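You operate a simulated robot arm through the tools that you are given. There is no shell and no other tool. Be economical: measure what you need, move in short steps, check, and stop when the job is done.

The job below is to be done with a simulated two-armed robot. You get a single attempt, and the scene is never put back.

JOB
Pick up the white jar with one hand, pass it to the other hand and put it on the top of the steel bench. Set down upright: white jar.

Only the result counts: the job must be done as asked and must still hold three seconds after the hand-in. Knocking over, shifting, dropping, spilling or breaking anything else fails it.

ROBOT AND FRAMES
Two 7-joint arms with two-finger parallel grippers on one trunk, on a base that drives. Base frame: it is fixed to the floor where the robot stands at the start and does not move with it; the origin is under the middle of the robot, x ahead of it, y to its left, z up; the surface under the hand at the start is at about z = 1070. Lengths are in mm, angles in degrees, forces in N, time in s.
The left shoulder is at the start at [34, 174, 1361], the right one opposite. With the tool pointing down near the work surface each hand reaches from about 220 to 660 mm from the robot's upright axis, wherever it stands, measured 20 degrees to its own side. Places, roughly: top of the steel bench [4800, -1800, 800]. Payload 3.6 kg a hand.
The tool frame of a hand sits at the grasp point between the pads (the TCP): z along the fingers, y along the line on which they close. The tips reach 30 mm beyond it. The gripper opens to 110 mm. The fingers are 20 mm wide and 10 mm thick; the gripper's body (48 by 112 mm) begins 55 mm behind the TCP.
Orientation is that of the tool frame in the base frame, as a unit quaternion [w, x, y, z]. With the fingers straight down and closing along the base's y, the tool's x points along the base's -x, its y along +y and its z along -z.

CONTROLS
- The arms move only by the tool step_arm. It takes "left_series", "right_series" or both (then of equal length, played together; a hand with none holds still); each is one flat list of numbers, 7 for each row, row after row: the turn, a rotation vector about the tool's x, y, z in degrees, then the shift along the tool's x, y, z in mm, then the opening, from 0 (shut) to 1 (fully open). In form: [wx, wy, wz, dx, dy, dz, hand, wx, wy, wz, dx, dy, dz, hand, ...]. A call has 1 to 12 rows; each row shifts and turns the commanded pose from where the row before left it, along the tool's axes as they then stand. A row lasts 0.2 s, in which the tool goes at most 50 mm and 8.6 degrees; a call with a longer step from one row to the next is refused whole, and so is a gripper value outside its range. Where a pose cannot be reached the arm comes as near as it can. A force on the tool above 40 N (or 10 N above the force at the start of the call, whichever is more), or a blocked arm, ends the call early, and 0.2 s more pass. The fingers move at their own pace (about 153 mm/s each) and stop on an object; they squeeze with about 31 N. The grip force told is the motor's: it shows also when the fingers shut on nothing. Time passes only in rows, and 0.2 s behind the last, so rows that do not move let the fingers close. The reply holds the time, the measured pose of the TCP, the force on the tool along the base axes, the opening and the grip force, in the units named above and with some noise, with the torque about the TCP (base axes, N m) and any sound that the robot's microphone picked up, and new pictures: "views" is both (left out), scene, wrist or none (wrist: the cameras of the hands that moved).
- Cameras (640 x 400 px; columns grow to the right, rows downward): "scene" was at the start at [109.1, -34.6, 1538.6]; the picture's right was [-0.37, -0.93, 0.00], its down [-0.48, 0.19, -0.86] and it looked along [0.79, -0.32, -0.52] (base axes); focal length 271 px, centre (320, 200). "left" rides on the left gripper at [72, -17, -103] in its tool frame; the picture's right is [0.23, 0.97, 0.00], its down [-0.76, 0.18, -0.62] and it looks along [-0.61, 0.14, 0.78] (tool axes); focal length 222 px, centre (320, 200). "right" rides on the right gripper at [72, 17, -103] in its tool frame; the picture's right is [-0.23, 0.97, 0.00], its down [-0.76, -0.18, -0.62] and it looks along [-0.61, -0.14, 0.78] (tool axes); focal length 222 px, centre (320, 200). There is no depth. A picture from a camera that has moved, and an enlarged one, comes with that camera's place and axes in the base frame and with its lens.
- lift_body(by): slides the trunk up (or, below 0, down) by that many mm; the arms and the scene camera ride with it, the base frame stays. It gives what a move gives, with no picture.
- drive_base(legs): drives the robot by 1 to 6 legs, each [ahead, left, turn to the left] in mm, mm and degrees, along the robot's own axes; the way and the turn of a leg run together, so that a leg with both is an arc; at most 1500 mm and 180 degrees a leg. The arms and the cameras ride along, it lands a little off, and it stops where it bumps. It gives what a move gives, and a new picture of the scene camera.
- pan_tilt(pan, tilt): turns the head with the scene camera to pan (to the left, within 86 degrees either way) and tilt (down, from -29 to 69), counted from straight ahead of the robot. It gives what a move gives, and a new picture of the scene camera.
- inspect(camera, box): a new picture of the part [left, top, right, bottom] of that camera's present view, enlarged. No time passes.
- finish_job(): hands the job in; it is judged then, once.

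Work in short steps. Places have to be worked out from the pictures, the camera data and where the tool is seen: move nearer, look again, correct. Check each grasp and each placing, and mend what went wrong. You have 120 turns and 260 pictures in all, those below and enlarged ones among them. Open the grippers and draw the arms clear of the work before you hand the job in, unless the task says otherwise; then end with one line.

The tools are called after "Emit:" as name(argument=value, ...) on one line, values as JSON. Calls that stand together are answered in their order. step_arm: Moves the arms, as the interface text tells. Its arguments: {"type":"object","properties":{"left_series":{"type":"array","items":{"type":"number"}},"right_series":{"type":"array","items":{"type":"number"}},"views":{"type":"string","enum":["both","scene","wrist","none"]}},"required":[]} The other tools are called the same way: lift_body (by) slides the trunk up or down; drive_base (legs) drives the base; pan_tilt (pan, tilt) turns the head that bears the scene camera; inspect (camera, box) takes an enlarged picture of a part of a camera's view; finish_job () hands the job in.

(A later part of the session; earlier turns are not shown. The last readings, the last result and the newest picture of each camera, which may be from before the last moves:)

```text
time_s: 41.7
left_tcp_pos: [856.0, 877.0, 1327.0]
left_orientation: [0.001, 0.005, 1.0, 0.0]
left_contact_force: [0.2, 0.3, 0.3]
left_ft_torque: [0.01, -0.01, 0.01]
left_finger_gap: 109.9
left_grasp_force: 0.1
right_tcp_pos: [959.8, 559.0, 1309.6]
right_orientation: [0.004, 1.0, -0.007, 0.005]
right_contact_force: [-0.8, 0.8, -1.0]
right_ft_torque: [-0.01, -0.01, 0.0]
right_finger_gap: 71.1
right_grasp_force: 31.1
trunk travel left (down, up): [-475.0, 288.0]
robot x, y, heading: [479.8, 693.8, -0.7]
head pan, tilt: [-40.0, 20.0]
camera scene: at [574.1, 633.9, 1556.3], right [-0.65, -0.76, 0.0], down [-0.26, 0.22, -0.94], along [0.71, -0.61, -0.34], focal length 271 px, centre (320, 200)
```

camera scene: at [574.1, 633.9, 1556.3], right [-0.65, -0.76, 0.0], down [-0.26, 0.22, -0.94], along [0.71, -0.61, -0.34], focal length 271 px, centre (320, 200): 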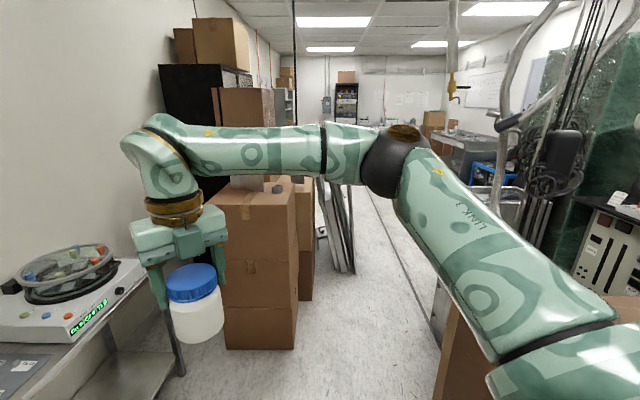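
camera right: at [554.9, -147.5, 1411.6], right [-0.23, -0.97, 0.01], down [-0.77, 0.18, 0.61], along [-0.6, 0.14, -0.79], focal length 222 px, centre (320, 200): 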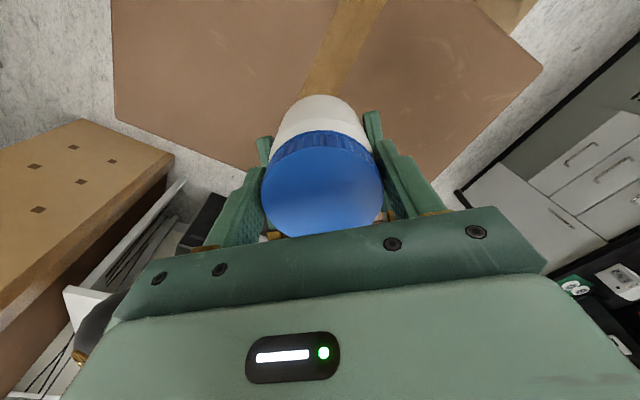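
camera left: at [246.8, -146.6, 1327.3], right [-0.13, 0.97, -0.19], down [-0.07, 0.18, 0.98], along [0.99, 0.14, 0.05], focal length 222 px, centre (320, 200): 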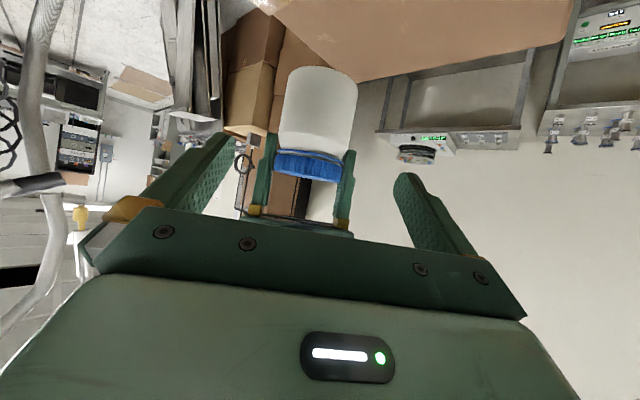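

The corridor ahead is visible, with the stack corner about 1.4 m ahead and a hanging hose on the right. I turn to face along the corridor and drive through the middle of the passage.

Emit:
drive_base(legs=[[0, 0, -40], [770, -120, 0]])

Emit:
pan_tilt(pan=-5, tilt=20)

```text
time_s: 47.8
left_tcp_pos: [1382.9, -5.8, 1328.8]
left_orientation: [-0.002, 0.362, 0.932, 0.0]
left_contact_force: [0.7, -0.3, -0.6]
left_ft_torque: [0.01, 0.03, 0.02]
left_finger_gap: 110.1
left_grasp_force: 0.0
right_tcp_pos: [1250.6, -313.0, 1307.6]
right_orientation: [0.005, 0.932, -0.364, 0.001]
right_contact_force: [0.8, 0.5, -0.7]
right_ft_torque: [-0.01, 0.04, -0.02]
right_finger_gap: 71.2
right_grasp_force: 30.9
trunk travel left (down, up): [-475.0, 288.0]
robot x, y, heading: [979.1, 109.2, -42.4]
head pan, tilt: [-40.0, 20.0]
stopped in leg 2: the robot was blocked; the commanded pose is now the measured one
camera scene: at [1012.5, -2.0, 1556.2], right [-0.99, -0.13, 0.0], down [-0.05, 0.34, -0.94], along [0.12, -0.93, -0.34], focal length 271 px, centre (320, 200)
```

scene: 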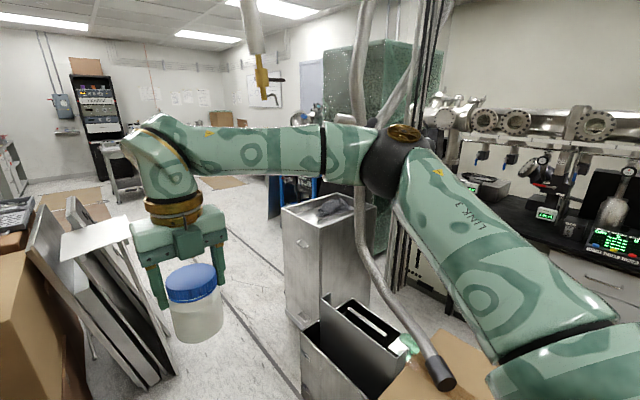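

```text
time_s: 48.8
left_tcp_pos: [1382.5, -6.7, 1328.8]
left_orientation: [0.0, 0.362, 0.932, -0.001]
left_contact_force: [-0.3, 0.1, -0.5]
left_ft_torque: [0.02, 0.03, -0.02]
left_finger_gap: 109.8
left_grasp_force: 0.0
right_tcp_pos: [1250.8, -312.3, 1309.3]
right_orientation: [0.006, 0.932, -0.363, 0.002]
right_contact_force: [-0.5, -0.3, 0.0]
right_ft_torque: [0.03, -0.02, -0.03]
right_finger_gap: 71.0
right_grasp_force: 31.2
trunk travel left (down, up): [-475.0, 288.0]
robot x, y, heading: [980.2, 115.3, -42.3]
head pan, tilt: [-5.0, 20.0]
camera scene: at [1062.0, 22.8, 1556.3], right [-0.74, -0.68, 0.0], down [-0.23, 0.25, -0.94], along [0.64, -0.69, -0.34], focal length 271 px, centre (320, 200)
```

scene: 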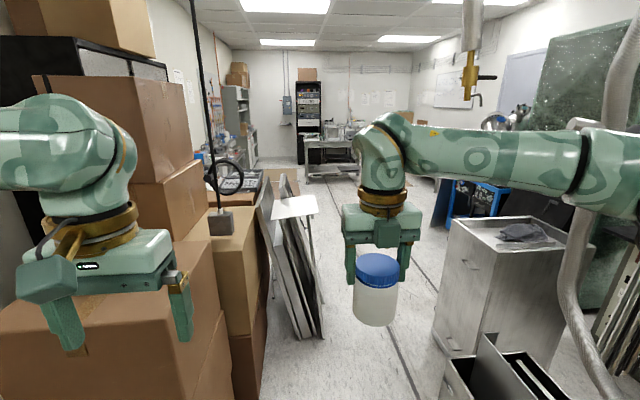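

The drive reports a block just short of the goal. I look right and down, and left and down, before moving again.

Emit:
pan_tilt(pan=-86, tilt=60)

Emit:
pan_tilt(pan=35, tilt=45)

```text
time_s: 50.4
left_tcp_pos: [1383.1, -4.1, 1327.3]
left_orientation: [0.0, 0.362, 0.932, 0.0]
left_contact_force: [0.7, -0.4, 0.3]
left_ft_torque: [0.01, -0.03, 0.02]
left_finger_gap: 109.9
left_grasp_force: 0.0
right_tcp_pos: [1249.6, -311.7, 1309.9]
right_orientation: [0.006, 0.932, -0.363, 0.002]
right_contact_force: [-0.2, 0.2, -1.2]
right_ft_torque: [0.0, 0.02, -0.01]
right_finger_gap: 71.0
right_grasp_force: 31.0
trunk travel left (down, up): [-475.0, 288.0]
robot x, y, heading: [981.8, 110.8, -42.6]
head pan, tilt: [-85.9, 60.0]
camera scene: at [957.5, 39.3, 1498.2], right [-0.78, 0.62, 0.0], down [0.54, 0.68, -0.5], along [-0.31, -0.39, -0.87], focal length 271 px, centre (320, 200)
```

scene: 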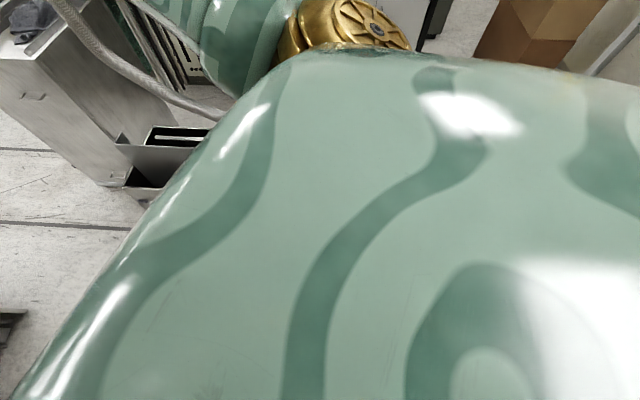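

```text
time_s: 52.4
left_tcp_pos: [1383.3, -5.5, 1327.8]
left_orientation: [0.0, 0.362, 0.932, 0.0]
left_contact_force: [-0.2, -1.3, 0.4]
left_ft_torque: [-0.03, -0.01, -0.02]
left_finger_gap: 109.7
left_grasp_force: 0.0
right_tcp_pos: [1249.7, -312.5, 1308.4]
right_orientation: [0.006, 0.932, -0.362, 0.002]
right_contact_force: [0.3, -0.4, 0.1]
right_ft_torque: [0.02, 0.02, 0.0]
right_finger_gap: 71.0
right_grasp_force: 31.3
trunk travel left (down, up): [-475.0, 288.0]
robot x, y, heading: [980.2, 114.3, -42.5]
head pan, tilt: [35.0, 45.0]
camera scene: at [1079.5, 81.1, 1517.7], right [-0.13, -0.99, 0.0], down [-0.7, 0.09, -0.71], along [0.7, -0.09, -0.71], focal length 271 px, centre (320, 200)
```

scene: 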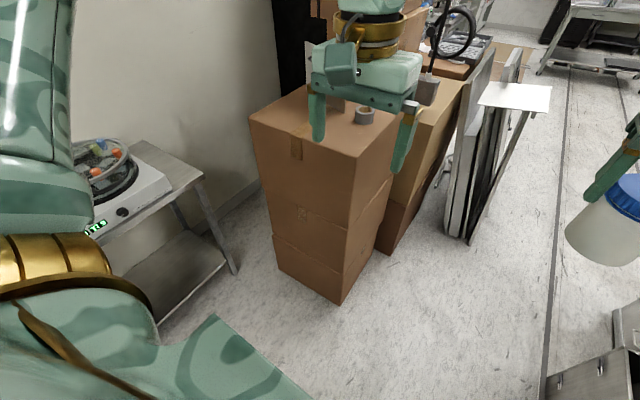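

The contact must be the base's right rear against the big box's corner. I ease left away from it, then go forward and realign.

Emit:
drive_base(legs=[[10, 70, 0], [260, 0, 2]])

Emit:
pan_tilt(pan=-86, tilt=35)

```text
time_s: 54.9
left_tcp_pos: [1637.0, -117.7, 1327.9]
left_orientation: [0.0, 0.345, 0.939, 0.0]
left_contact_force: [0.2, 0.0, 0.0]
left_ft_torque: [0.03, -0.02, 0.02]
left_finger_gap: 110.0
left_grasp_force: 0.0
right_tcp_pos: [1515.9, -431.3, 1308.8]
right_orientation: [0.005, 0.938, -0.345, 0.003]
right_contact_force: [-0.6, 0.4, -0.5]
right_ft_torque: [-0.02, 0.02, 0.01]
right_finger_gap: 71.0
right_grasp_force: 30.9
trunk travel left (down, up): [-475.0, 288.0]
robot x, y, heading: [1230.8, -16.5, -40.3]
head pan, tilt: [35.0, 45.0]
camera scene: at [1331.1, -43.1, 1517.7], right [-0.09, -1.0, 0.0], down [-0.7, 0.07, -0.71], along [0.7, -0.07, -0.71], focal length 271 px, centre (320, 200)
```

scene: 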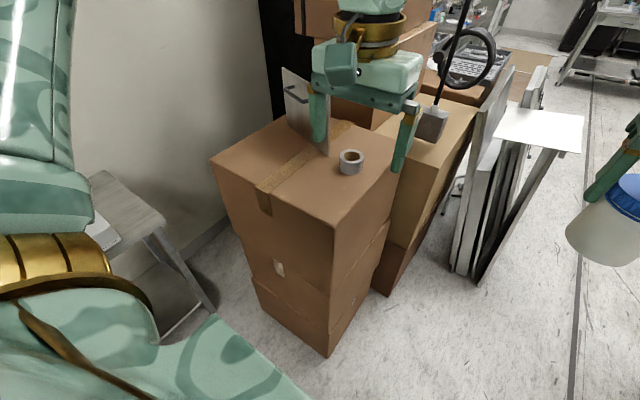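

```text
time_s: 56.9
left_tcp_pos: [1637.1, -117.8, 1328.4]
left_orientation: [0.0, 0.345, 0.939, 0.0]
left_contact_force: [0.1, -0.5, 0.5]
left_ft_torque: [0.01, -0.03, 0.02]
left_finger_gap: 109.8
left_grasp_force: 0.0
right_tcp_pos: [1515.5, -430.2, 1308.5]
right_orientation: [0.005, 0.939, -0.345, 0.002]
right_contact_force: [0.4, 0.2, -0.7]
right_ft_torque: [-0.01, 0.0, 0.0]
right_finger_gap: 71.1
right_grasp_force: 31.3
trunk travel left (down, up): [-475.0, 288.0]
robot x, y, heading: [1232.3, -20.6, -40.3]
head pan, tilt: [-85.9, 35.0]
camera scene: at [1198.2, -106.2, 1532.5], right [-0.81, 0.59, 0.0], down [0.34, 0.46, -0.82], along [-0.48, -0.66, -0.57], focal length 271 px, centre (320, 200)
```

scene: 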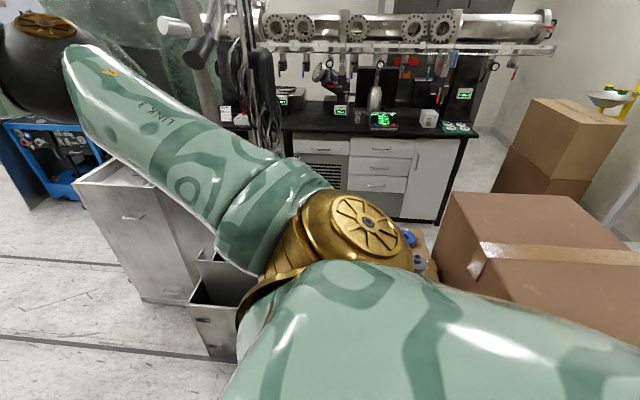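

The big box still sits where computed. Ahead there is a rod hanging over the stacks and a hose on the right, so the elbows need to come in. I extend the left hand forward and inward to narrow the left elbow, then check it.

Emit:
step_arm(left_series=[0, 0, 0, -37, -19, -8, 0, 0, 0, 0, -37, -19, -8, 0, 0, 0, 0, -37, -19, -8, 0, 0, 0, 0, -37, -19, -8, 0, 0, 0, 0, -37, -19, -8, 0, 0, 0, 0, -37, -19, -8, 0], views="none")

Emit:
pan_tilt(pan=30, tilt=15)

Emit:
pan_tilt(pan=-35, tilt=30)

```text
time_s: 58.3
left_tcp_pos: [1720.8, -331.2, 1369.3]
left_orientation: [0.0, 0.347, 0.938, 0.001]
left_contact_force: [-0.6, 0.2, -0.7]
left_ft_torque: [0.02, 0.02, -0.02]
left_finger_gap: 0.0
left_grasp_force: 31.0
left hand out of reach, approached as far as the arm can: row 6
right_tcp_pos: [1514.1, -431.7, 1308.3]
right_orientation: [0.005, 0.938, -0.346, 0.003]
right_contact_force: [-0.5, -0.2, -0.3]
right_ft_torque: [0.0, -0.03, -0.02]
right_finger_gap: 71.4
right_grasp_force: 31.1
trunk travel left (down, up): [-475.0, 288.0]
robot x, y, heading: [1231.1, -16.3, -40.4]
head pan, tilt: [-85.9, 35.0]
```

```text
time_s: 60.2
left_tcp_pos: [1720.9, -330.5, 1369.4]
left_orientation: [0.001, 0.344, 0.939, 0.0]
left_contact_force: [0.3, 0.0, 0.4]
left_ft_torque: [-0.02, -0.01, -0.08]
left_finger_gap: 0.0
left_grasp_force: 31.4
right_tcp_pos: [1515.0, -430.5, 1309.1]
right_orientation: [0.006, 0.938, -0.345, 0.002]
right_contact_force: [0.1, 0.2, -0.4]
right_ft_torque: [0.01, -0.01, 0.0]
right_finger_gap: 71.1
right_grasp_force: 31.2
trunk travel left (down, up): [-475.0, 288.0]
robot x, y, heading: [1232.3, -18.3, -40.3]
head pan, tilt: [30.0, 15.0]
camera scene: at [1342.2, -52.4, 1564.5], right [-0.18, -0.98, 0.0], down [-0.26, 0.05, -0.97], along [0.95, -0.17, -0.26], focal length 271 px, centre (320, 200)
```

scene: 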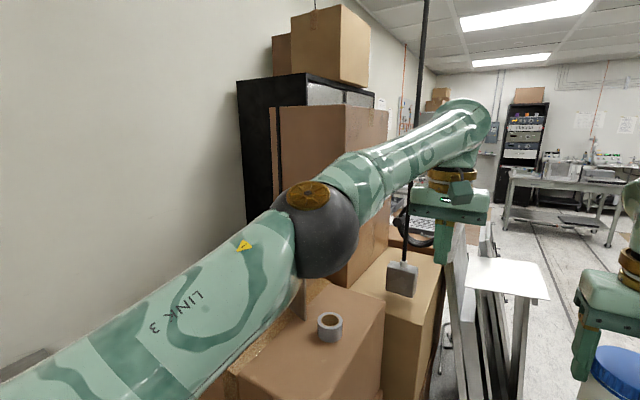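

```text
time_s: 61.6
left_tcp_pos: [1722.9, -330.7, 1370.5]
left_orientation: [-0.001, 0.346, 0.938, 0.0]
left_contact_force: [0.0, -0.6, 0.0]
left_ft_torque: [0.0, 0.0, 0.0]
left_finger_gap: 0.0
left_grasp_force: 31.1
right_tcp_pos: [1515.6, -429.1, 1308.9]
right_orientation: [0.006, 0.939, -0.345, 0.003]
right_contact_force: [-0.5, -0.7, 0.5]
right_ft_torque: [0.0, 0.0, 0.0]
right_finger_gap: 71.2
right_grasp_force: 30.7
trunk travel left (down, up): [-475.0, 288.0]
robot x, y, heading: [1232.0, -16.0, -40.2]
head pan, tilt: [-35.0, 30.0]
camera scene: at [1273.3, -122.9, 1540.3], right [-0.97, -0.25, 0.0], down [-0.13, 0.48, -0.87], along [0.22, -0.84, -0.5], focal length 271 px, centre (320, 200)
```

scene: 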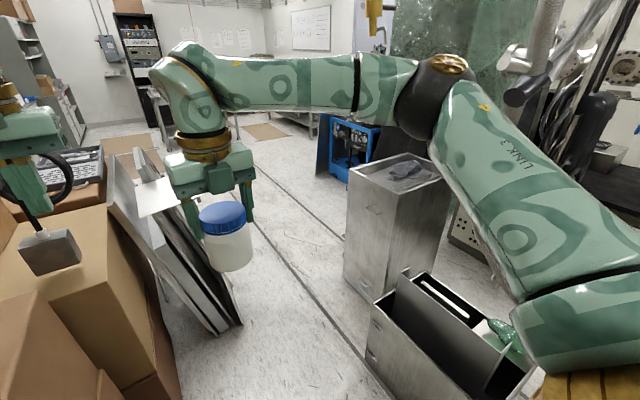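

The left elbow is now tucked close in. I do the same with the right arm by extending the jar about 95 mm forward and slightly inward. Then I strafe right away from the rod and go diagonally through.

Emit:
step_arm(right_series=[0, 0, 0, 24, -8, -5, 0, 0, 0, 0, 24, -8, -5, 0, 0, 0, 0, 24, -8, -5, 0, 0, 0, 0, 20, -8, -5, 0], views="none")

Emit:
drive_base(legs=[[0, -120, 0], [300, -190, 0]])

Emit:
pan_tilt(pan=0, tilt=25)

```text
time_s: 62.6
left_tcp_pos: [1723.7, -329.2, 1370.9]
left_orientation: [0.0, 0.344, 0.939, -0.001]
left_contact_force: [0.5, -0.1, 0.6]
left_ft_torque: [-0.01, 0.04, 0.0]
left_finger_gap: 0.1
left_grasp_force: 30.6
right_tcp_pos: [1607.2, -462.5, 1329.5]
right_orientation: [0.006, 0.938, -0.345, 0.003]
right_contact_force: [-0.1, -0.1, -1.9]
right_ft_torque: [-0.04, 0.01, 0.01]
right_finger_gap: 71.0
right_grasp_force: 30.7
trunk travel left (down, up): [-475.0, 288.0]
robot x, y, heading: [1232.2, -13.0, -40.1]
head pan, tilt: [-35.0, 30.0]
```

```text
time_s: 65.7
left_tcp_pos: [1745.7, -755.0, 1370.0]
left_orientation: [0.0, 0.346, 0.938, 0.0]
left_contact_force: [-0.1, 0.9, 0.9]
left_ft_torque: [-0.02, 0.0, 0.02]
left_finger_gap: 0.1
left_grasp_force: 31.6
right_tcp_pos: [1628.6, -887.6, 1330.2]
right_orientation: [0.006, 0.938, -0.348, 0.003]
right_contact_force: [0.7, -0.3, -1.0]
right_ft_torque: [-0.04, -0.01, 0.02]
right_finger_gap: 70.8
right_grasp_force: 30.8
trunk travel left (down, up): [-475.0, 288.0]
robot x, y, heading: [1255.2, -438.8, -40.6]
head pan, tilt: [-35.0, 30.0]
camera scene: at [1297.8, -545.8, 1540.3], right [-0.97, -0.25, 0.0], down [-0.12, 0.48, -0.87], along [0.21, -0.84, -0.5], focal length 271 px, centre (320, 200)
```

scene: 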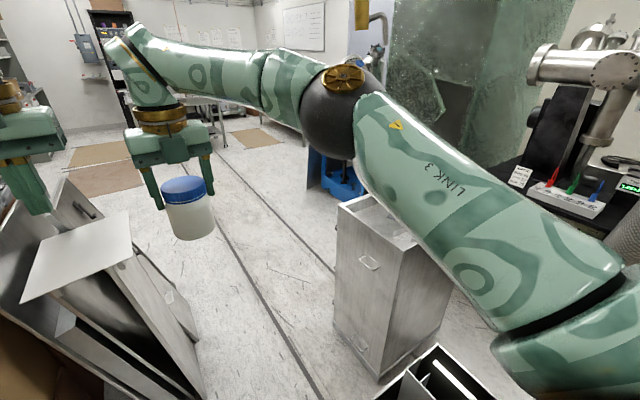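

```text
time_s: 66.7
left_tcp_pos: [1745.7, -754.7, 1370.5]
left_orientation: [0.0, 0.347, 0.938, 0.0]
left_contact_force: [-0.6, 0.5, -0.7]
left_ft_torque: [0.02, -0.05, 0.01]
left_finger_gap: 0.0
left_grasp_force: 31.0
right_tcp_pos: [1628.4, -886.8, 1329.2]
right_orientation: [0.006, 0.937, -0.348, 0.003]
right_contact_force: [-0.1, -0.3, 0.0]
right_ft_torque: [0.0, -0.01, -0.04]
right_finger_gap: 71.1
right_grasp_force: 31.0
trunk travel left (down, up): [-475.0, 288.0]
robot x, y, heading: [1256.4, -437.8, -40.8]
head pan, tilt: [0.0, 25.0]
camera scene: at [1345.1, -518.0, 1548.2], right [-0.65, -0.76, 0.0], down [-0.32, 0.28, -0.91], along [0.69, -0.59, -0.42], focal length 271 px, centre (320, 200)
```

scene: 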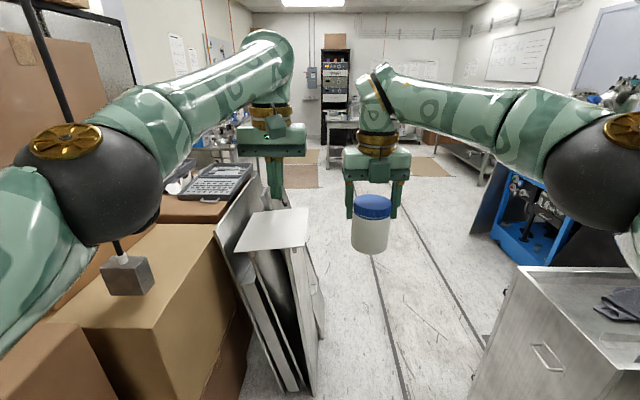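

There's also a pipe with a yellow valve hanging from the ceiling near the right elbow's path, bottom at about z≈1540. I lower the trunk 200 mm to pass underneath, then drive on between the bin and the metal sheets.

Emit:
lift_body(by=-200)

Emit:
drive_base(legs=[[460, -80, 0], [256, -170, 0]])

```text
time_s: 68.8
left_tcp_pos: [1745.4, -754.4, 1171.2]
left_orientation: [0.001, 0.347, 0.938, 0.0]
left_contact_force: [0.2, 0.1, 0.5]
left_ft_torque: [-0.03, -0.03, 0.0]
left_finger_gap: 0.4
left_grasp_force: 30.7
right_tcp_pos: [1629.0, -886.1, 1129.6]
right_orientation: [0.007, 0.938, -0.347, 0.004]
right_contact_force: [-0.6, -0.9, -0.6]
right_ft_torque: [0.02, -0.03, 0.02]
right_finger_gap: 71.0
right_grasp_force: 31.2
trunk travel left (down, up): [-275.0, 488.0]
robot x, y, heading: [1254.5, -440.3, -40.6]
head pan, tilt: [0.0, 25.0]
```

```text
time_s: 73.3
left_tcp_pos: [2127.3, -1416.9, 1170.4]
left_orientation: [0.0, 0.351, 0.936, 0.0]
left_contact_force: [-0.1, -1.0, 0.2]
left_ft_torque: [-0.04, 0.0, 0.05]
left_finger_gap: 0.0
left_grasp_force: 31.0
right_tcp_pos: [2009.8, -1547.7, 1129.2]
right_orientation: [0.005, 0.936, -0.351, 0.001]
right_contact_force: [-0.3, 0.3, -1.3]
right_ft_torque: [0.01, 0.02, 0.02]
right_finger_gap: 71.1
right_grasp_force: 30.5
trunk travel left (down, up): [-275.0, 488.0]
robot x, y, heading: [1638.0, -1096.5, -40.7]
head pan, tilt: [0.0, 25.0]
camera scene: at [1776.3, -1217.4, 1345.5], right [-0.66, -0.75, 0.0], down [-0.32, 0.28, -0.91], along [0.68, -0.6, -0.42], focal length 271 px, centre (320, 200)
```

scene: 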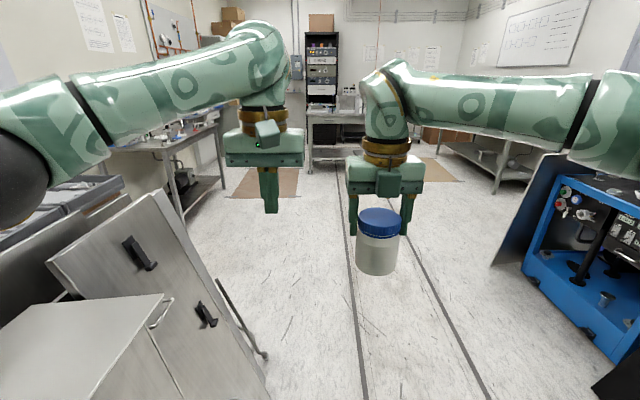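

I'm through the narrow part. The bench with equipment along the left wall matches the target location. I drive on past the sheets.

Emit:
drive_base(legs=[[200, -140, 0], [700, 0, 0]])

Emit:
pan_tilt(pan=35, tilt=15)

```text
time_s: 78.6
left_tcp_pos: [2719.5, -2118.3, 1170.8]
left_orientation: [0.0, 0.35, 0.937, 0.001]
left_contact_force: [0.5, -0.1, 0.2]
left_ft_torque: [0.02, 0.01, -0.03]
left_finger_gap: 0.0
left_grasp_force: 31.2
right_tcp_pos: [2602.6, -2248.4, 1130.6]
right_orientation: [0.006, 0.936, -0.352, 0.002]
right_contact_force: [-0.2, -0.8, -0.3]
right_ft_torque: [0.03, -0.01, -0.01]
right_finger_gap: 70.9
right_grasp_force: 31.0
trunk travel left (down, up): [-275.0, 488.0]
robot x, y, heading: [2234.5, -1793.6, -41.1]
head pan, tilt: [0.0, 25.0]
camera scene: at [2368.4, -1918.9, 1345.5], right [-0.66, -0.75, 0.0], down [-0.32, 0.28, -0.91], along [0.68, -0.6, -0.42], focal length 271 px, centre (320, 200)
```

scene: 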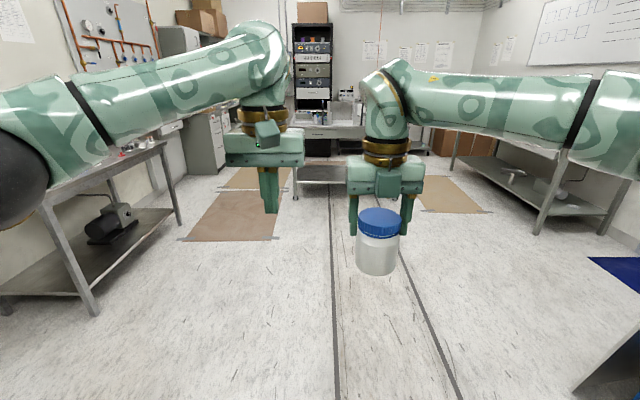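

```text
time_s: 79.6
left_tcp_pos: [2719.7, -2117.2, 1169.4]
left_orientation: [0.0, 0.35, 0.937, 0.0]
left_contact_force: [-0.2, -0.2, 0.8]
left_ft_torque: [-0.01, -0.03, 0.0]
left_finger_gap: 0.0
left_grasp_force: 30.8
right_tcp_pos: [2601.2, -2249.1, 1129.8]
right_orientation: [0.005, 0.936, -0.352, 0.003]
right_contact_force: [0.1, -0.2, -1.1]
right_ft_torque: [0.01, -0.01, -0.01]
right_finger_gap: 71.5
right_grasp_force: 31.0
trunk travel left (down, up): [-275.0, 488.0]
robot x, y, heading: [2230.1, -1797.1, -41.1]
head pan, tilt: [35.0, 15.0]
camera scene: at [2391.5, -1868.1, 1361.8], right [-0.11, -0.99, 0.0], down [-0.26, 0.03, -0.97], along [0.96, -0.1, -0.26], focal length 271 px, centre (320, 200)
```

scene: 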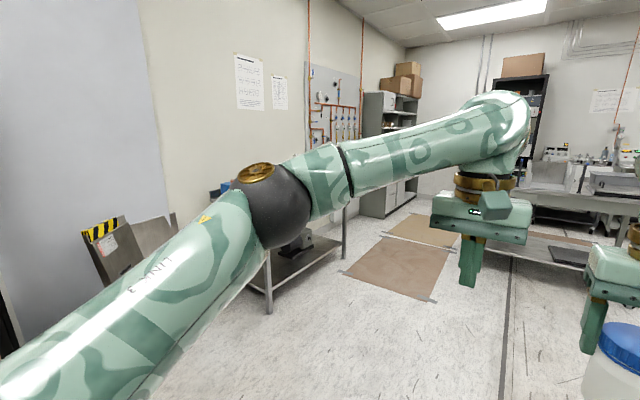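

The bench on the left wall matches (4800, -1800), with its front legs at about (4213, -1656) and (5018, -2411). I drive to a stand-off about 0.75 m in front, short of the floor mat, and turn to face it.

Emit:
drive_base(legs=[[1100, 100, 0], [632, 546, 0], [0, 0, 88]])

Emit:
pan_tilt(pan=0, tilt=30)

```text
time_s: 93.1
left_tcp_pos: [4314.4, -1990.8, 1171.0]
left_orientation: [0.0, -0.395, 0.919, 0.0]
left_contact_force: [-0.6, 0.4, 0.0]
left_ft_torque: [-0.02, -0.02, 0.03]
left_finger_gap: 0.0
left_grasp_force: 31.2
right_tcp_pos: [4440.5, -2114.6, 1129.9]
right_orientation: [0.002, 0.919, 0.394, 0.006]
right_contact_force: [-0.3, -0.6, -1.2]
right_ft_torque: [-0.01, 0.04, 0.01]
right_finger_gap: 70.9
right_grasp_force: 30.7
trunk travel left (down, up): [-275.0, 488.0]
robot x, y, heading: [3975.2, -2465.7, 46.6]
head pan, tilt: [35.0, 15.0]
camera scene: at [4048.2, -2308.4, 1361.9], right [0.99, -0.15, 0.0], down [-0.04, -0.26, -0.97], along [0.14, 0.96, -0.26], focal length 271 px, centre (320, 200)
```

scene: 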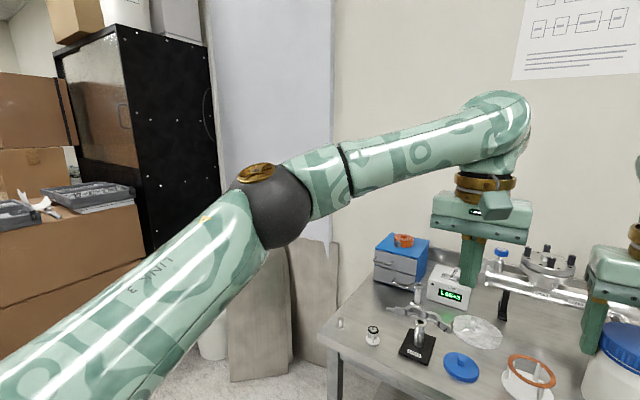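

```text
time_s: 94.1
left_tcp_pos: [4314.2, -1991.8, 1169.3]
left_orientation: [0.0, -0.396, 0.918, 0.0]
left_contact_force: [-1.1, 0.0, 0.4]
left_ft_torque: [-0.01, -0.01, 0.0]
left_finger_gap: 0.0
left_grasp_force: 31.0
right_tcp_pos: [4440.7, -2114.7, 1129.3]
right_orientation: [0.002, 0.919, 0.394, 0.006]
right_contact_force: [-0.1, -0.3, -0.4]
right_ft_torque: [0.02, 0.01, -0.02]
right_finger_gap: 71.0
right_grasp_force: 30.9
trunk travel left (down, up): [-275.0, 488.0]
robot x, y, heading: [3971.7, -2468.7, 46.5]
head pan, tilt: [0.0, 30.0]
camera scene: at [4096.7, -2335.2, 1337.7], right [0.73, -0.69, 0.0], down [-0.34, -0.36, -0.87], along [0.59, 0.63, -0.5], focal length 271 px, centre (320, 200)
```

scene: 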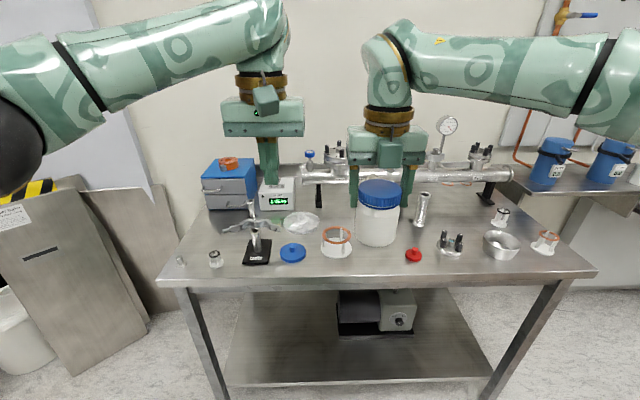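

The bench is in front and carries many small items. I zoom in to find a free spot.

Emit:
inspect(camera="scene", box=[160, 140, 600, 300])

Emit:
inspect(camera="right", box=[0, 0, 640, 400])

Emit:
inspect(camera="left", box=[0, 0, 640, 400])

```text
1.45 times, centred on (380, 220) of scene
camera zoom: at [4096.7, -2335.2, 1337.7], right [0.73, -0.69, 0.0], down [-0.34, -0.36, -0.87], along [0.59, 0.63, -0.5], focal length 395 px, centre (233, 171)
```

zoom: 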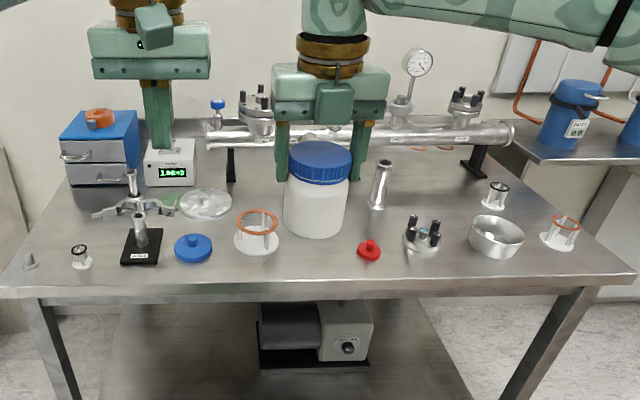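

```text
1.00 times, centred on (320, 200) of right (not enlarged: the box is as wide or as high as the picture)
camera zoom: at [4500.1, -2074.1, 1232.3], right [0.55, -0.84, 0.01], down [-0.66, -0.43, 0.61], along [-0.51, -0.34, -0.79], focal length 222 px, centre (320, 200)
```

zoom: 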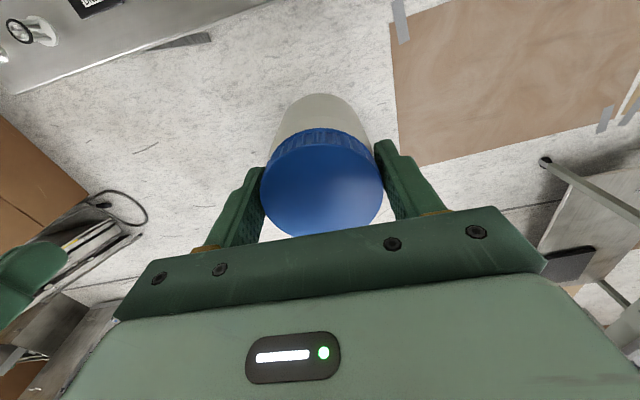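

```text
1.00 times, centred on (320, 200) of left (not enlarged: the box is as wide or as high as the picture)
camera zoom: at [4277.5, -2056.0, 1273.7], right [-0.86, 0.5, 0.0], down [0.39, 0.68, 0.62], along [0.31, 0.54, -0.78], focal length 222 px, centre (320, 200)
```

zoom: 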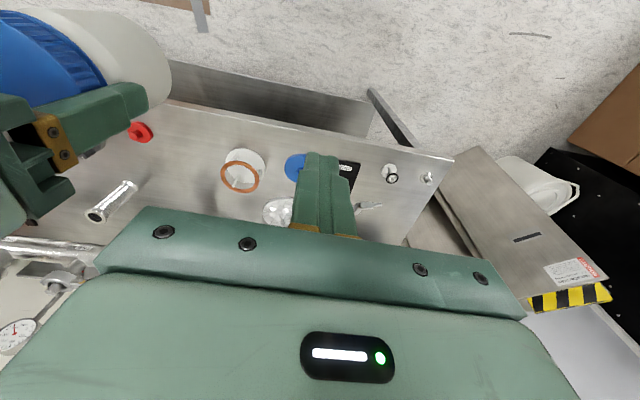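

There is a clear area between the ring holder, the red cap and the chrome cylinder, about 845 mm ahead and 170 mm right of the robot. The left camera confirms it's empty. I retract and raise the left hand, and pull the jar to a placing posture.

Emit:
step_arm(left_series=[0, 0, 0, 32, 15, -20, 0, 0, 0, 0, 32, 15, -20, 0, 0, 0, 0, 32, 15, -20, 0, 0, 0, 0, 32, 15, -20, 0, 0, 0, 0, 32, 15, -20, 0, 0, 0, 0, 32, 15, -20, 0], right_series=[0, 0, 0, -10, 12, 0, 0, 0, 0, 0, -10, 12, 0, 0, 0, 0, 0, -10, 12, 0, 0, 0, 0, 0, -10, 12, 0, 0, 0, 0, 0, -10, 12, 0, 0, 0, 0, 0, -12, 13, 0, 0], views="none")

Emit:
lift_body(by=-120)

Emit:
drive_base(legs=[[150, 0, 0]])

Emit:
pan_tilt(pan=-10, tilt=40)

```text
time_s: 95.5
left_tcp_pos: [4256.7, -2014.4, 1206.1]
left_orientation: [0.002, -0.397, 0.918, -0.001]
left_contact_force: [0.3, -0.3, -0.6]
left_ft_torque: [-0.02, 0.02, -0.01]
left_finger_gap: 0.0
left_grasp_force: 30.9
left hand out of reach, approached as far as the arm can: row 2, 3, 4, 5, 6
right_tcp_pos: [4452.0, -2210.7, 1130.1]
right_orientation: [0.002, 0.919, 0.395, 0.006]
right_contact_force: [0.6, 0.2, -0.8]
right_ft_torque: [0.07, -0.01, -0.04]
right_finger_gap: 71.0
right_grasp_force: 30.7
trunk travel left (down, up): [-275.0, 488.0]
robot x, y, heading: [3971.8, -2466.0, 46.5]
head pan, tilt: [0.0, 30.0]
```

```text
time_s: 97.0
left_tcp_pos: [4291.7, -1973.5, 1024.4]
left_orientation: [-0.06, -0.396, 0.916, -0.027]
left_contact_force: [-0.8, 0.5, -0.3]
left_ft_torque: [0.04, 0.01, 0.0]
left_finger_gap: 0.2
left_grasp_force: 30.7
right_tcp_pos: [4449.8, -2210.5, 1010.9]
right_orientation: [0.002, 0.919, 0.395, 0.007]
right_contact_force: [-0.3, -0.7, -0.6]
right_ft_torque: [0.01, 0.0, 0.02]
right_finger_gap: 71.2
right_grasp_force: 30.7
trunk travel left (down, up): [-155.0, 608.0]
robot x, y, heading: [3970.6, -2461.9, 46.5]
head pan, tilt: [0.0, 30.0]
```

```text
time_s: 98.4
left_tcp_pos: [4399.0, -1862.2, 1022.2]
left_orientation: [-0.062, -0.394, 0.917, -0.027]
left_contact_force: [-0.2, 0.3, 0.4]
left_ft_torque: [-0.02, 0.04, -0.02]
left_finger_gap: 0.2
left_grasp_force: 30.8
right_tcp_pos: [4556.0, -2097.9, 1009.0]
right_orientation: [0.002, 0.919, 0.394, 0.006]
right_contact_force: [0.0, -0.3, -1.1]
right_ft_torque: [-0.02, 0.0, 0.0]
right_finger_gap: 70.8
right_grasp_force: 31.3
trunk travel left (down, up): [-155.0, 608.0]
robot x, y, heading: [4080.0, -2357.8, 46.5]
head pan, tilt: [0.0, 30.0]
camera scene: at [4246.6, -2177.7, 1212.3], right [0.73, -0.69, 0.0], down [-0.35, -0.36, -0.87], along [0.6, 0.63, -0.5], focal length 271 px, centre (320, 200)
```

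scene: 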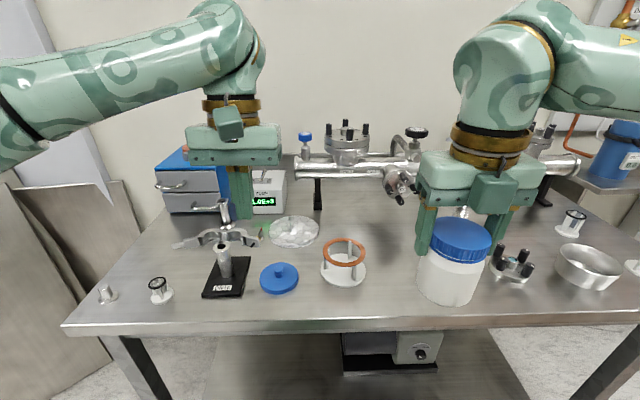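

```text
time_s: 99.1
left_tcp_pos: [4398.5, -1862.1, 1023.1]
left_orientation: [-0.06, -0.395, 0.917, -0.027]
left_contact_force: [0.1, -0.3, 0.1]
left_ft_torque: [-0.05, 0.0, -0.02]
left_finger_gap: 0.1
left_grasp_force: 31.2
right_tcp_pos: [4555.2, -2099.3, 1009.4]
right_orientation: [0.002, 0.919, 0.394, 0.006]
right_contact_force: [0.5, 0.5, -1.1]
right_ft_torque: [-0.01, 0.0, -0.05]
right_finger_gap: 71.1
right_grasp_force: 31.1
trunk travel left (down, up): [-155.0, 608.0]
robot x, y, heading: [4079.9, -2355.0, 46.4]
head pan, tilt: [-10.0, 40.0]
camera scene: at [4251.8, -2193.6, 1197.4], right [0.6, -0.8, 0.0], down [-0.52, -0.38, -0.77], along [0.62, 0.46, -0.64], focal length 271 px, centre (320, 200)
```

scene: 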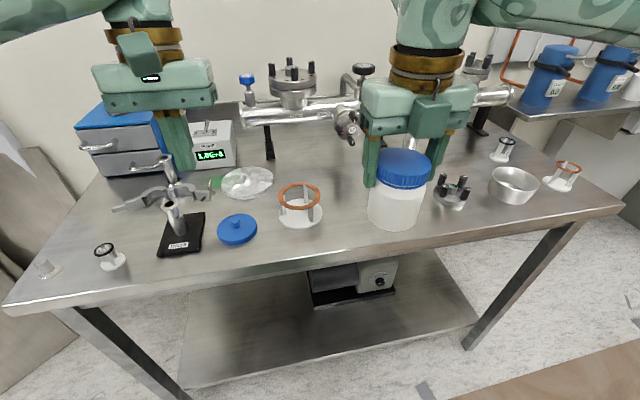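

The left hand sagged and is low over the bench items. I raise it and pull it back before going further.

Emit:
step_arm(left_series=[0, 0, 0, 0, 0, -30, 0, 0, 0, 0, 0, 0, -30, 0, 0, 0, 0, 0, 0, -30, 0, 0, 0, 0, 30, 0, -20, 0, 0, 0, 0, 30, 0, -20, 0, 0, 0, 0, 30, 0, -20, 0, 0, 0, 0, 30, 0, -20, 0, 0, 0, 0, 30, 0, -20, 0], views="scene")

```text
time_s: 100.9
left_tcp_pos: [4398.2, -1861.0, 1022.9]
left_orientation: [-0.061, -0.395, 0.916, -0.027]
left_contact_force: [0.3, -0.8, 0.7]
left_ft_torque: [0.01, -0.02, 0.01]
left_finger_gap: 0.1
left_grasp_force: 30.9
left hand out of reach, approached as far as the arm can: row 1, 2, 3, 4, 5, 6, 7, 8
right_tcp_pos: [4555.4, -2099.8, 1009.6]
right_orientation: [0.001, 0.919, 0.394, 0.006]
right_contact_force: [0.2, -0.6, -0.1]
right_ft_torque: [-0.01, 0.01, 0.01]
right_finger_gap: 71.2
right_grasp_force: 31.2
trunk travel left (down, up): [-155.0, 608.0]
robot x, y, heading: [4082.0, -2352.1, 46.7]
head pan, tilt: [-10.0, 40.0]
camera scene: at [4251.8, -2193.6, 1197.3], right [0.59, -0.8, 0.0], down [-0.52, -0.38, -0.77], along [0.62, 0.46, -0.64], focal length 271 px, centre (320, 200)
```

scene: 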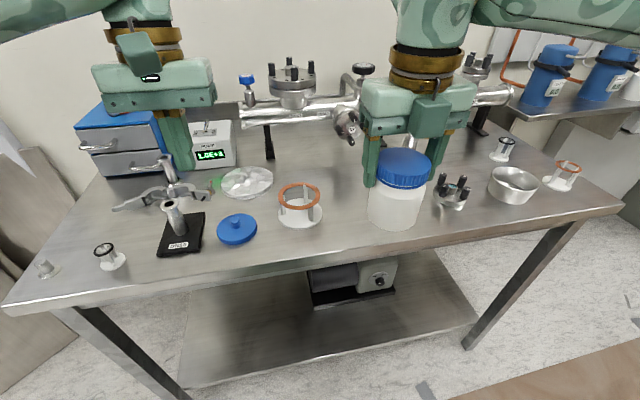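

The left arm is stuck at a joint limit. I back off the bench to get room, then try freeing it with small motions.

Emit:
drive_base(legs=[[-150, 0, 0]])

Emit:
step_arm(left_series=[0, 0, 0, 20, 0, 0, 0, 0, 0, 0, 20, 0, 0, 0, 0, 0, 0, 20, 0, 0, 0], views="none")

Emit:
step_arm(left_series=[0, 0, 0, 0, 20, 0, 0, 0, 0, 0, 0, 20, 0, 0, 0, 0, 0, 0, 20, 0, 0], views="none")

Emit:
pan_tilt(pan=40, tilt=10)

```text
time_s: 102.3
left_tcp_pos: [4293.5, -1972.1, 1024.0]
left_orientation: [-0.059, -0.395, 0.916, -0.026]
left_contact_force: [0.2, -0.7, -0.1]
left_ft_torque: [0.04, -0.02, 0.03]
left_finger_gap: 0.0
left_grasp_force: 30.5
right_tcp_pos: [4452.3, -2209.5, 1010.1]
right_orientation: [0.001, 0.919, 0.395, 0.007]
right_contact_force: [-0.5, -0.3, -0.2]
right_ft_torque: [0.05, -0.01, 0.0]
right_finger_gap: 71.1
right_grasp_force: 30.7
trunk travel left (down, up): [-155.0, 608.0]
robot x, y, heading: [3974.7, -2462.2, 46.4]
head pan, tilt: [-10.0, 40.0]
camera scene: at [4147.0, -2303.9, 1197.6], right [0.6, -0.8, 0.0], down [-0.52, -0.38, -0.77], along [0.62, 0.46, -0.64], focal length 271 px, centre (320, 200)
```

scene: 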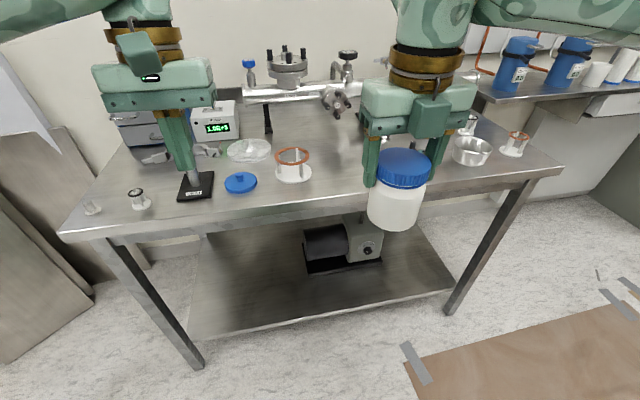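

```text
time_s: 103.1
left_tcp_pos: [4281.2, -1984.8, 1024.1]
left_orientation: [-0.056, -0.396, 0.916, -0.027]
left_contact_force: [0.1, 0.0, 0.2]
left_ft_torque: [0.01, 0.0, -0.01]
left_finger_gap: 0.0
left_grasp_force: 30.7
left hand out of reach, approached as far as the arm can: row 2, 3
right_tcp_pos: [4451.9, -2208.6, 1009.6]
right_orientation: [0.003, 0.919, 0.395, 0.006]
right_contact_force: [0.2, -0.7, -1.1]
right_ft_torque: [0.0, 0.0, 0.0]
right_finger_gap: 71.2
right_grasp_force: 30.7
trunk travel left (down, up): [-155.0, 608.0]
robot x, y, heading: [3977.4, -2463.8, 46.7]
head pan, tilt: [-10.0, 40.0]
```

```text
time_s: 103.9
left_tcp_pos: [4260.8, -1954.5, 1023.2]
left_orientation: [-0.058, -0.396, 0.916, -0.028]
left_contact_force: [-1.0, -0.6, -0.2]
left_ft_torque: [0.0, -0.01, 0.0]
left_finger_gap: 0.1
left_grasp_force: 31.2
left hand out of reach, approached as far as the arm can: row 1, 3
right_tcp_pos: [4453.0, -2207.8, 1008.6]
right_orientation: [0.002, 0.919, 0.394, 0.005]
right_contact_force: [-0.4, -0.8, -1.7]
right_ft_torque: [0.0, -0.01, 0.0]
right_finger_gap: 71.0
right_grasp_force: 31.4
trunk travel left (down, up): [-155.0, 608.0]
robot x, y, heading: [3974.4, -2462.8, 46.3]
head pan, tilt: [-10.0, 40.0]
```

```text
time_s: 105.0
left_tcp_pos: [4259.4, -1954.1, 1022.8]
left_orientation: [-0.057, -0.395, 0.916, -0.026]
left_contact_force: [0.4, 0.9, 0.9]
left_ft_torque: [-0.01, 0.0, -0.02]
left_finger_gap: 0.1
left_grasp_force: 30.8
right_tcp_pos: [4452.4, -2208.4, 1009.9]
right_orientation: [0.003, 0.919, 0.394, 0.007]
right_contact_force: [0.0, 0.2, -1.0]
right_ft_torque: [-0.04, 0.0, -0.02]
right_finger_gap: 71.1
right_grasp_force: 31.2
trunk travel left (down, up): [-155.0, 608.0]
robot x, y, heading: [3976.6, -2461.7, 46.6]
head pan, tilt: [40.0, 10.0]
camera scene: at [4085.4, -2260.6, 1244.9], right [1.0, -0.06, 0.0], down [-0.01, -0.17, -0.98], along [0.06, 0.98, -0.17], focal length 271 px, centre (320, 200)
```

scene: 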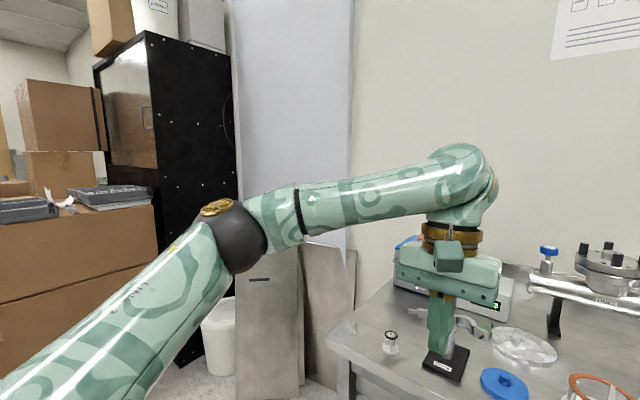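

The arm does move a little. I let the left tool pitch forward, which should relieve the wrist, and then raise and retract.

Emit:
step_arm(left_series=[0, -8, 0, 0, 0, 0, 0, 0, -8, 0, 0, 0, 0, 0, 0, -8, 0, 0, 0, 0, 0, 0, 0, 0, 0, 0, -30, 0, 0, 0, 0, 0, 0, -30, 0, 0, 0, 0, 0, 0, -30, 0, 0, 0, 0, 0, 0, -30, 0, 0, 0, 0, 0, 0, -30, 0], views="scene")

```text
time_s: 106.8
left_tcp_pos: [4230.1, -1984.5, 1166.9]
left_orientation: [0.131, -0.392, 0.909, 0.056]
left_contact_force: [-0.3, -0.9, -0.1]
left_ft_torque: [0.03, -0.01, 0.0]
left_finger_gap: 0.0
left_grasp_force: 31.1
right_tcp_pos: [4452.2, -2208.5, 1010.4]
right_orientation: [0.002, 0.919, 0.395, 0.007]
right_contact_force: [0.2, -0.5, -0.5]
right_ft_torque: [0.0, 0.03, -0.01]
right_finger_gap: 71.0
right_grasp_force: 31.5
trunk travel left (down, up): [-155.0, 608.0]
robot x, y, heading: [3977.2, -2462.7, 46.7]
head pan, tilt: [40.0, 10.0]
camera scene: at [4085.0, -2261.3, 1245.2], right [1.0, -0.06, 0.0], down [-0.01, -0.17, -0.98], along [0.06, 0.98, -0.17], focal length 271 px, centre (320, 200)
```

scene: 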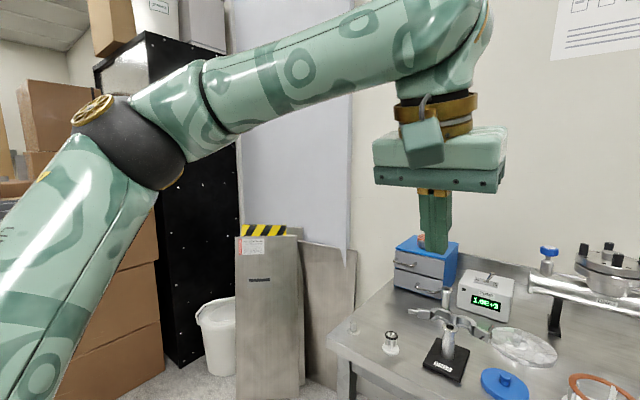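

Freed. I retract the left hand about 150 mm towards the robot.

Emit:
step_arm(left_series=[0, 0, 0, 30, 5, -12, 0, 0, 0, 0, 30, 5, -12, 0, 0, 0, 0, 30, 5, -12, 0, 0, 0, 0, 30, 5, -12, 0, 0, 0, 0, 30, 5, -12, 0], views="none")

Emit:
pan_tilt(pan=-5, tilt=35)

```text
time_s: 108.0
left_tcp_pos: [4125.3, -2049.2, 1123.1]
left_orientation: [0.133, -0.392, 0.909, 0.055]
left_contact_force: [0.6, 0.3, -0.2]
left_ft_torque: [-0.02, -0.01, 0.01]
left_finger_gap: 0.0
left_grasp_force: 31.0
left hand out of reach, approached as far as the arm can: row 2, 3, 4, 5
right_tcp_pos: [4451.5, -2208.5, 1009.0]
right_orientation: [0.002, 0.919, 0.395, 0.007]
right_contact_force: [-0.5, -0.3, 0.0]
right_ft_torque: [0.01, 0.0, 0.02]
right_finger_gap: 71.0
right_grasp_force: 30.8
trunk travel left (down, up): [-155.0, 608.0]
robot x, y, heading: [3976.1, -2463.7, 46.5]
head pan, tilt: [40.0, 10.0]
```

```text
time_s: 109.2
left_tcp_pos: [4126.0, -2049.9, 1123.0]
left_orientation: [0.133, -0.392, 0.909, 0.055]
left_contact_force: [-0.7, -0.5, -0.2]
left_ft_torque: [0.0, 0.0, -0.01]
left_finger_gap: 0.0
left_grasp_force: 31.4
right_tcp_pos: [4452.4, -2207.9, 1008.9]
right_orientation: [0.002, 0.919, 0.395, 0.005]
right_contact_force: [0.2, 0.6, -0.6]
right_ft_torque: [-0.02, -0.02, 0.02]
right_finger_gap: 71.1
right_grasp_force: 31.1
trunk travel left (down, up): [-155.0, 608.0]
robot x, y, heading: [3978.2, -2462.1, 46.4]
head pan, tilt: [-5.0, 35.0]
camera scene: at [4145.4, -2295.1, 1204.9], right [0.66, -0.75, 0.0], down [-0.43, -0.38, -0.82], along [0.61, 0.54, -0.57], focal length 271 px, centre (320, 200)
```

scene: 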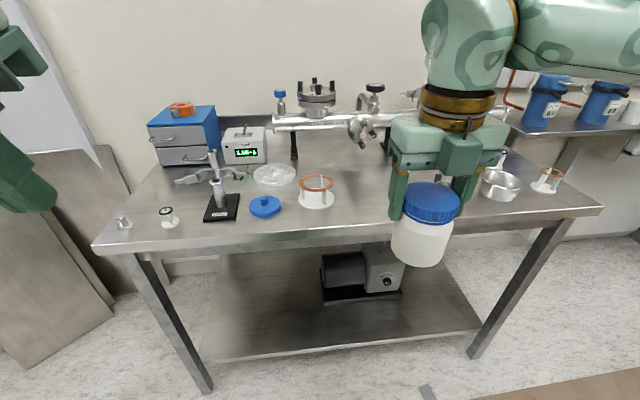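

The left hand is now out of the way and the jar is aligned laterally with the spot. I drive forward 250 mm and check.

Emit:
drive_base(legs=[[250, 0, 0]])

Emit:
pan_tilt(pan=-15, tilt=50)

Emit:
inspect(camera="right", box=[0, 0, 640, 400])

Emit:
inspect(camera="left", box=[0, 0, 640, 400])

```text
time_s: 111.0
left_tcp_pos: [4304.6, -1860.8, 1122.8]
left_orientation: [0.134, -0.392, 0.909, 0.055]
left_contact_force: [0.6, 1.1, -0.2]
left_ft_torque: [-0.01, 0.03, 0.0]
left_finger_gap: 0.0
left_grasp_force: 31.1
right_tcp_pos: [4630.8, -2018.9, 1009.8]
right_orientation: [0.002, 0.919, 0.395, 0.005]
right_contact_force: [-0.2, -0.9, -1.1]
right_ft_torque: [-0.01, 0.01, -0.04]
right_finger_gap: 71.3
right_grasp_force: 30.8
trunk travel left (down, up): [-155.0, 608.0]
robot x, y, heading: [4154.2, -2278.3, 46.5]
head pan, tilt: [-5.0, 35.0]
camera scene: at [4324.2, -2106.3, 1204.6], right [0.66, -0.75, 0.0], down [-0.43, -0.38, -0.82], along [0.61, 0.54, -0.57], focal length 271 px, centre (320, 200)
```

scene: 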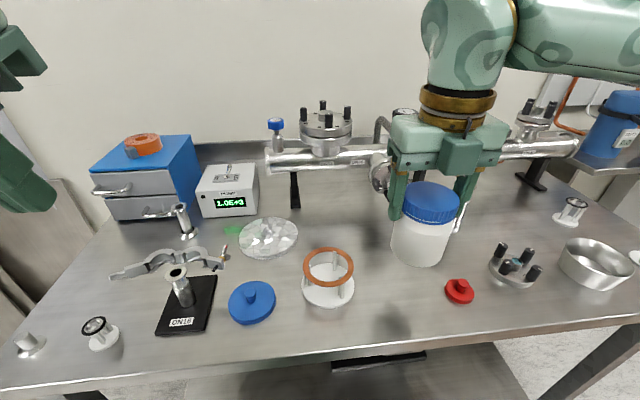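

```text
time_s: 111.8
left_tcp_pos: [4303.8, -1861.6, 1121.9]
left_orientation: [0.132, -0.392, 0.909, 0.057]
left_contact_force: [0.0, 0.2, -0.2]
left_ft_torque: [0.01, -0.01, -0.02]
left_finger_gap: 0.0
left_grasp_force: 31.1
right_tcp_pos: [4630.7, -2019.9, 1009.9]
right_orientation: [0.002, 0.919, 0.395, 0.006]
right_contact_force: [0.7, -0.5, -0.1]
right_ft_torque: [-0.01, -0.01, 0.04]
right_finger_gap: 71.3
right_grasp_force: 30.9
trunk travel left (down, up): [-155.0, 608.0]
robot x, y, heading: [4158.4, -2279.2, 46.7]
head pan, tilt: [-15.0, 50.0]
camera scene: at [4323.2, -2125.1, 1183.2], right [0.52, -0.85, 0.0], down [-0.65, -0.4, -0.64], along [0.55, 0.34, -0.77], focal length 271 px, centre (320, 200)
```

scene: 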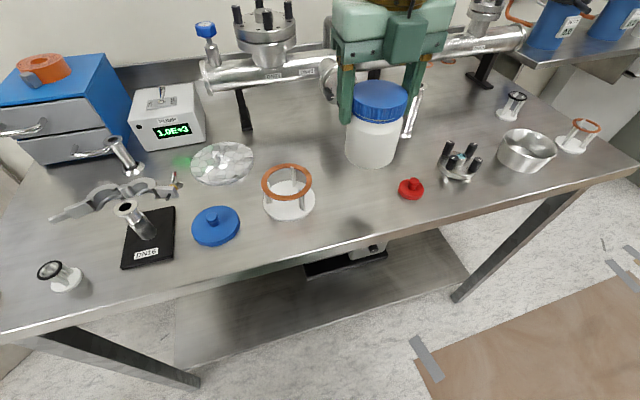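

```text
1.00 times, centred on (320, 200) of right (not enlarged: the box is as wide or as high as the picture)
camera zoom: at [4690.2, -1979.1, 1112.4], right [0.55, -0.84, 0.01], down [-0.66, -0.43, 0.61], along [-0.51, -0.34, -0.79], focal length 222 px, centre (320, 200)
```

zoom: 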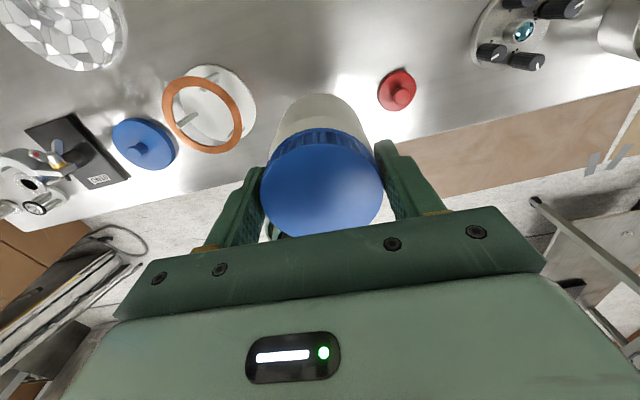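

```text
1.00 times, centred on (320, 200) of left (not enlarged: the box is as wide or as high as the picture)
camera zoom: at [4249.3, -1944.3, 1201.0], right [-0.86, 0.51, -0.07], down [0.25, 0.53, 0.81], along [0.45, 0.68, -0.58], focal length 222 px, centre (320, 200)
```

zoom: 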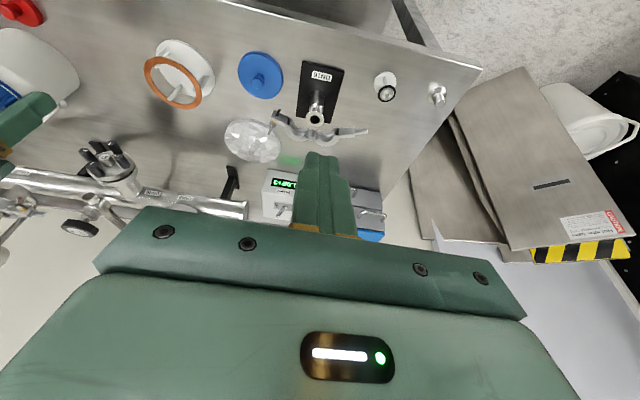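

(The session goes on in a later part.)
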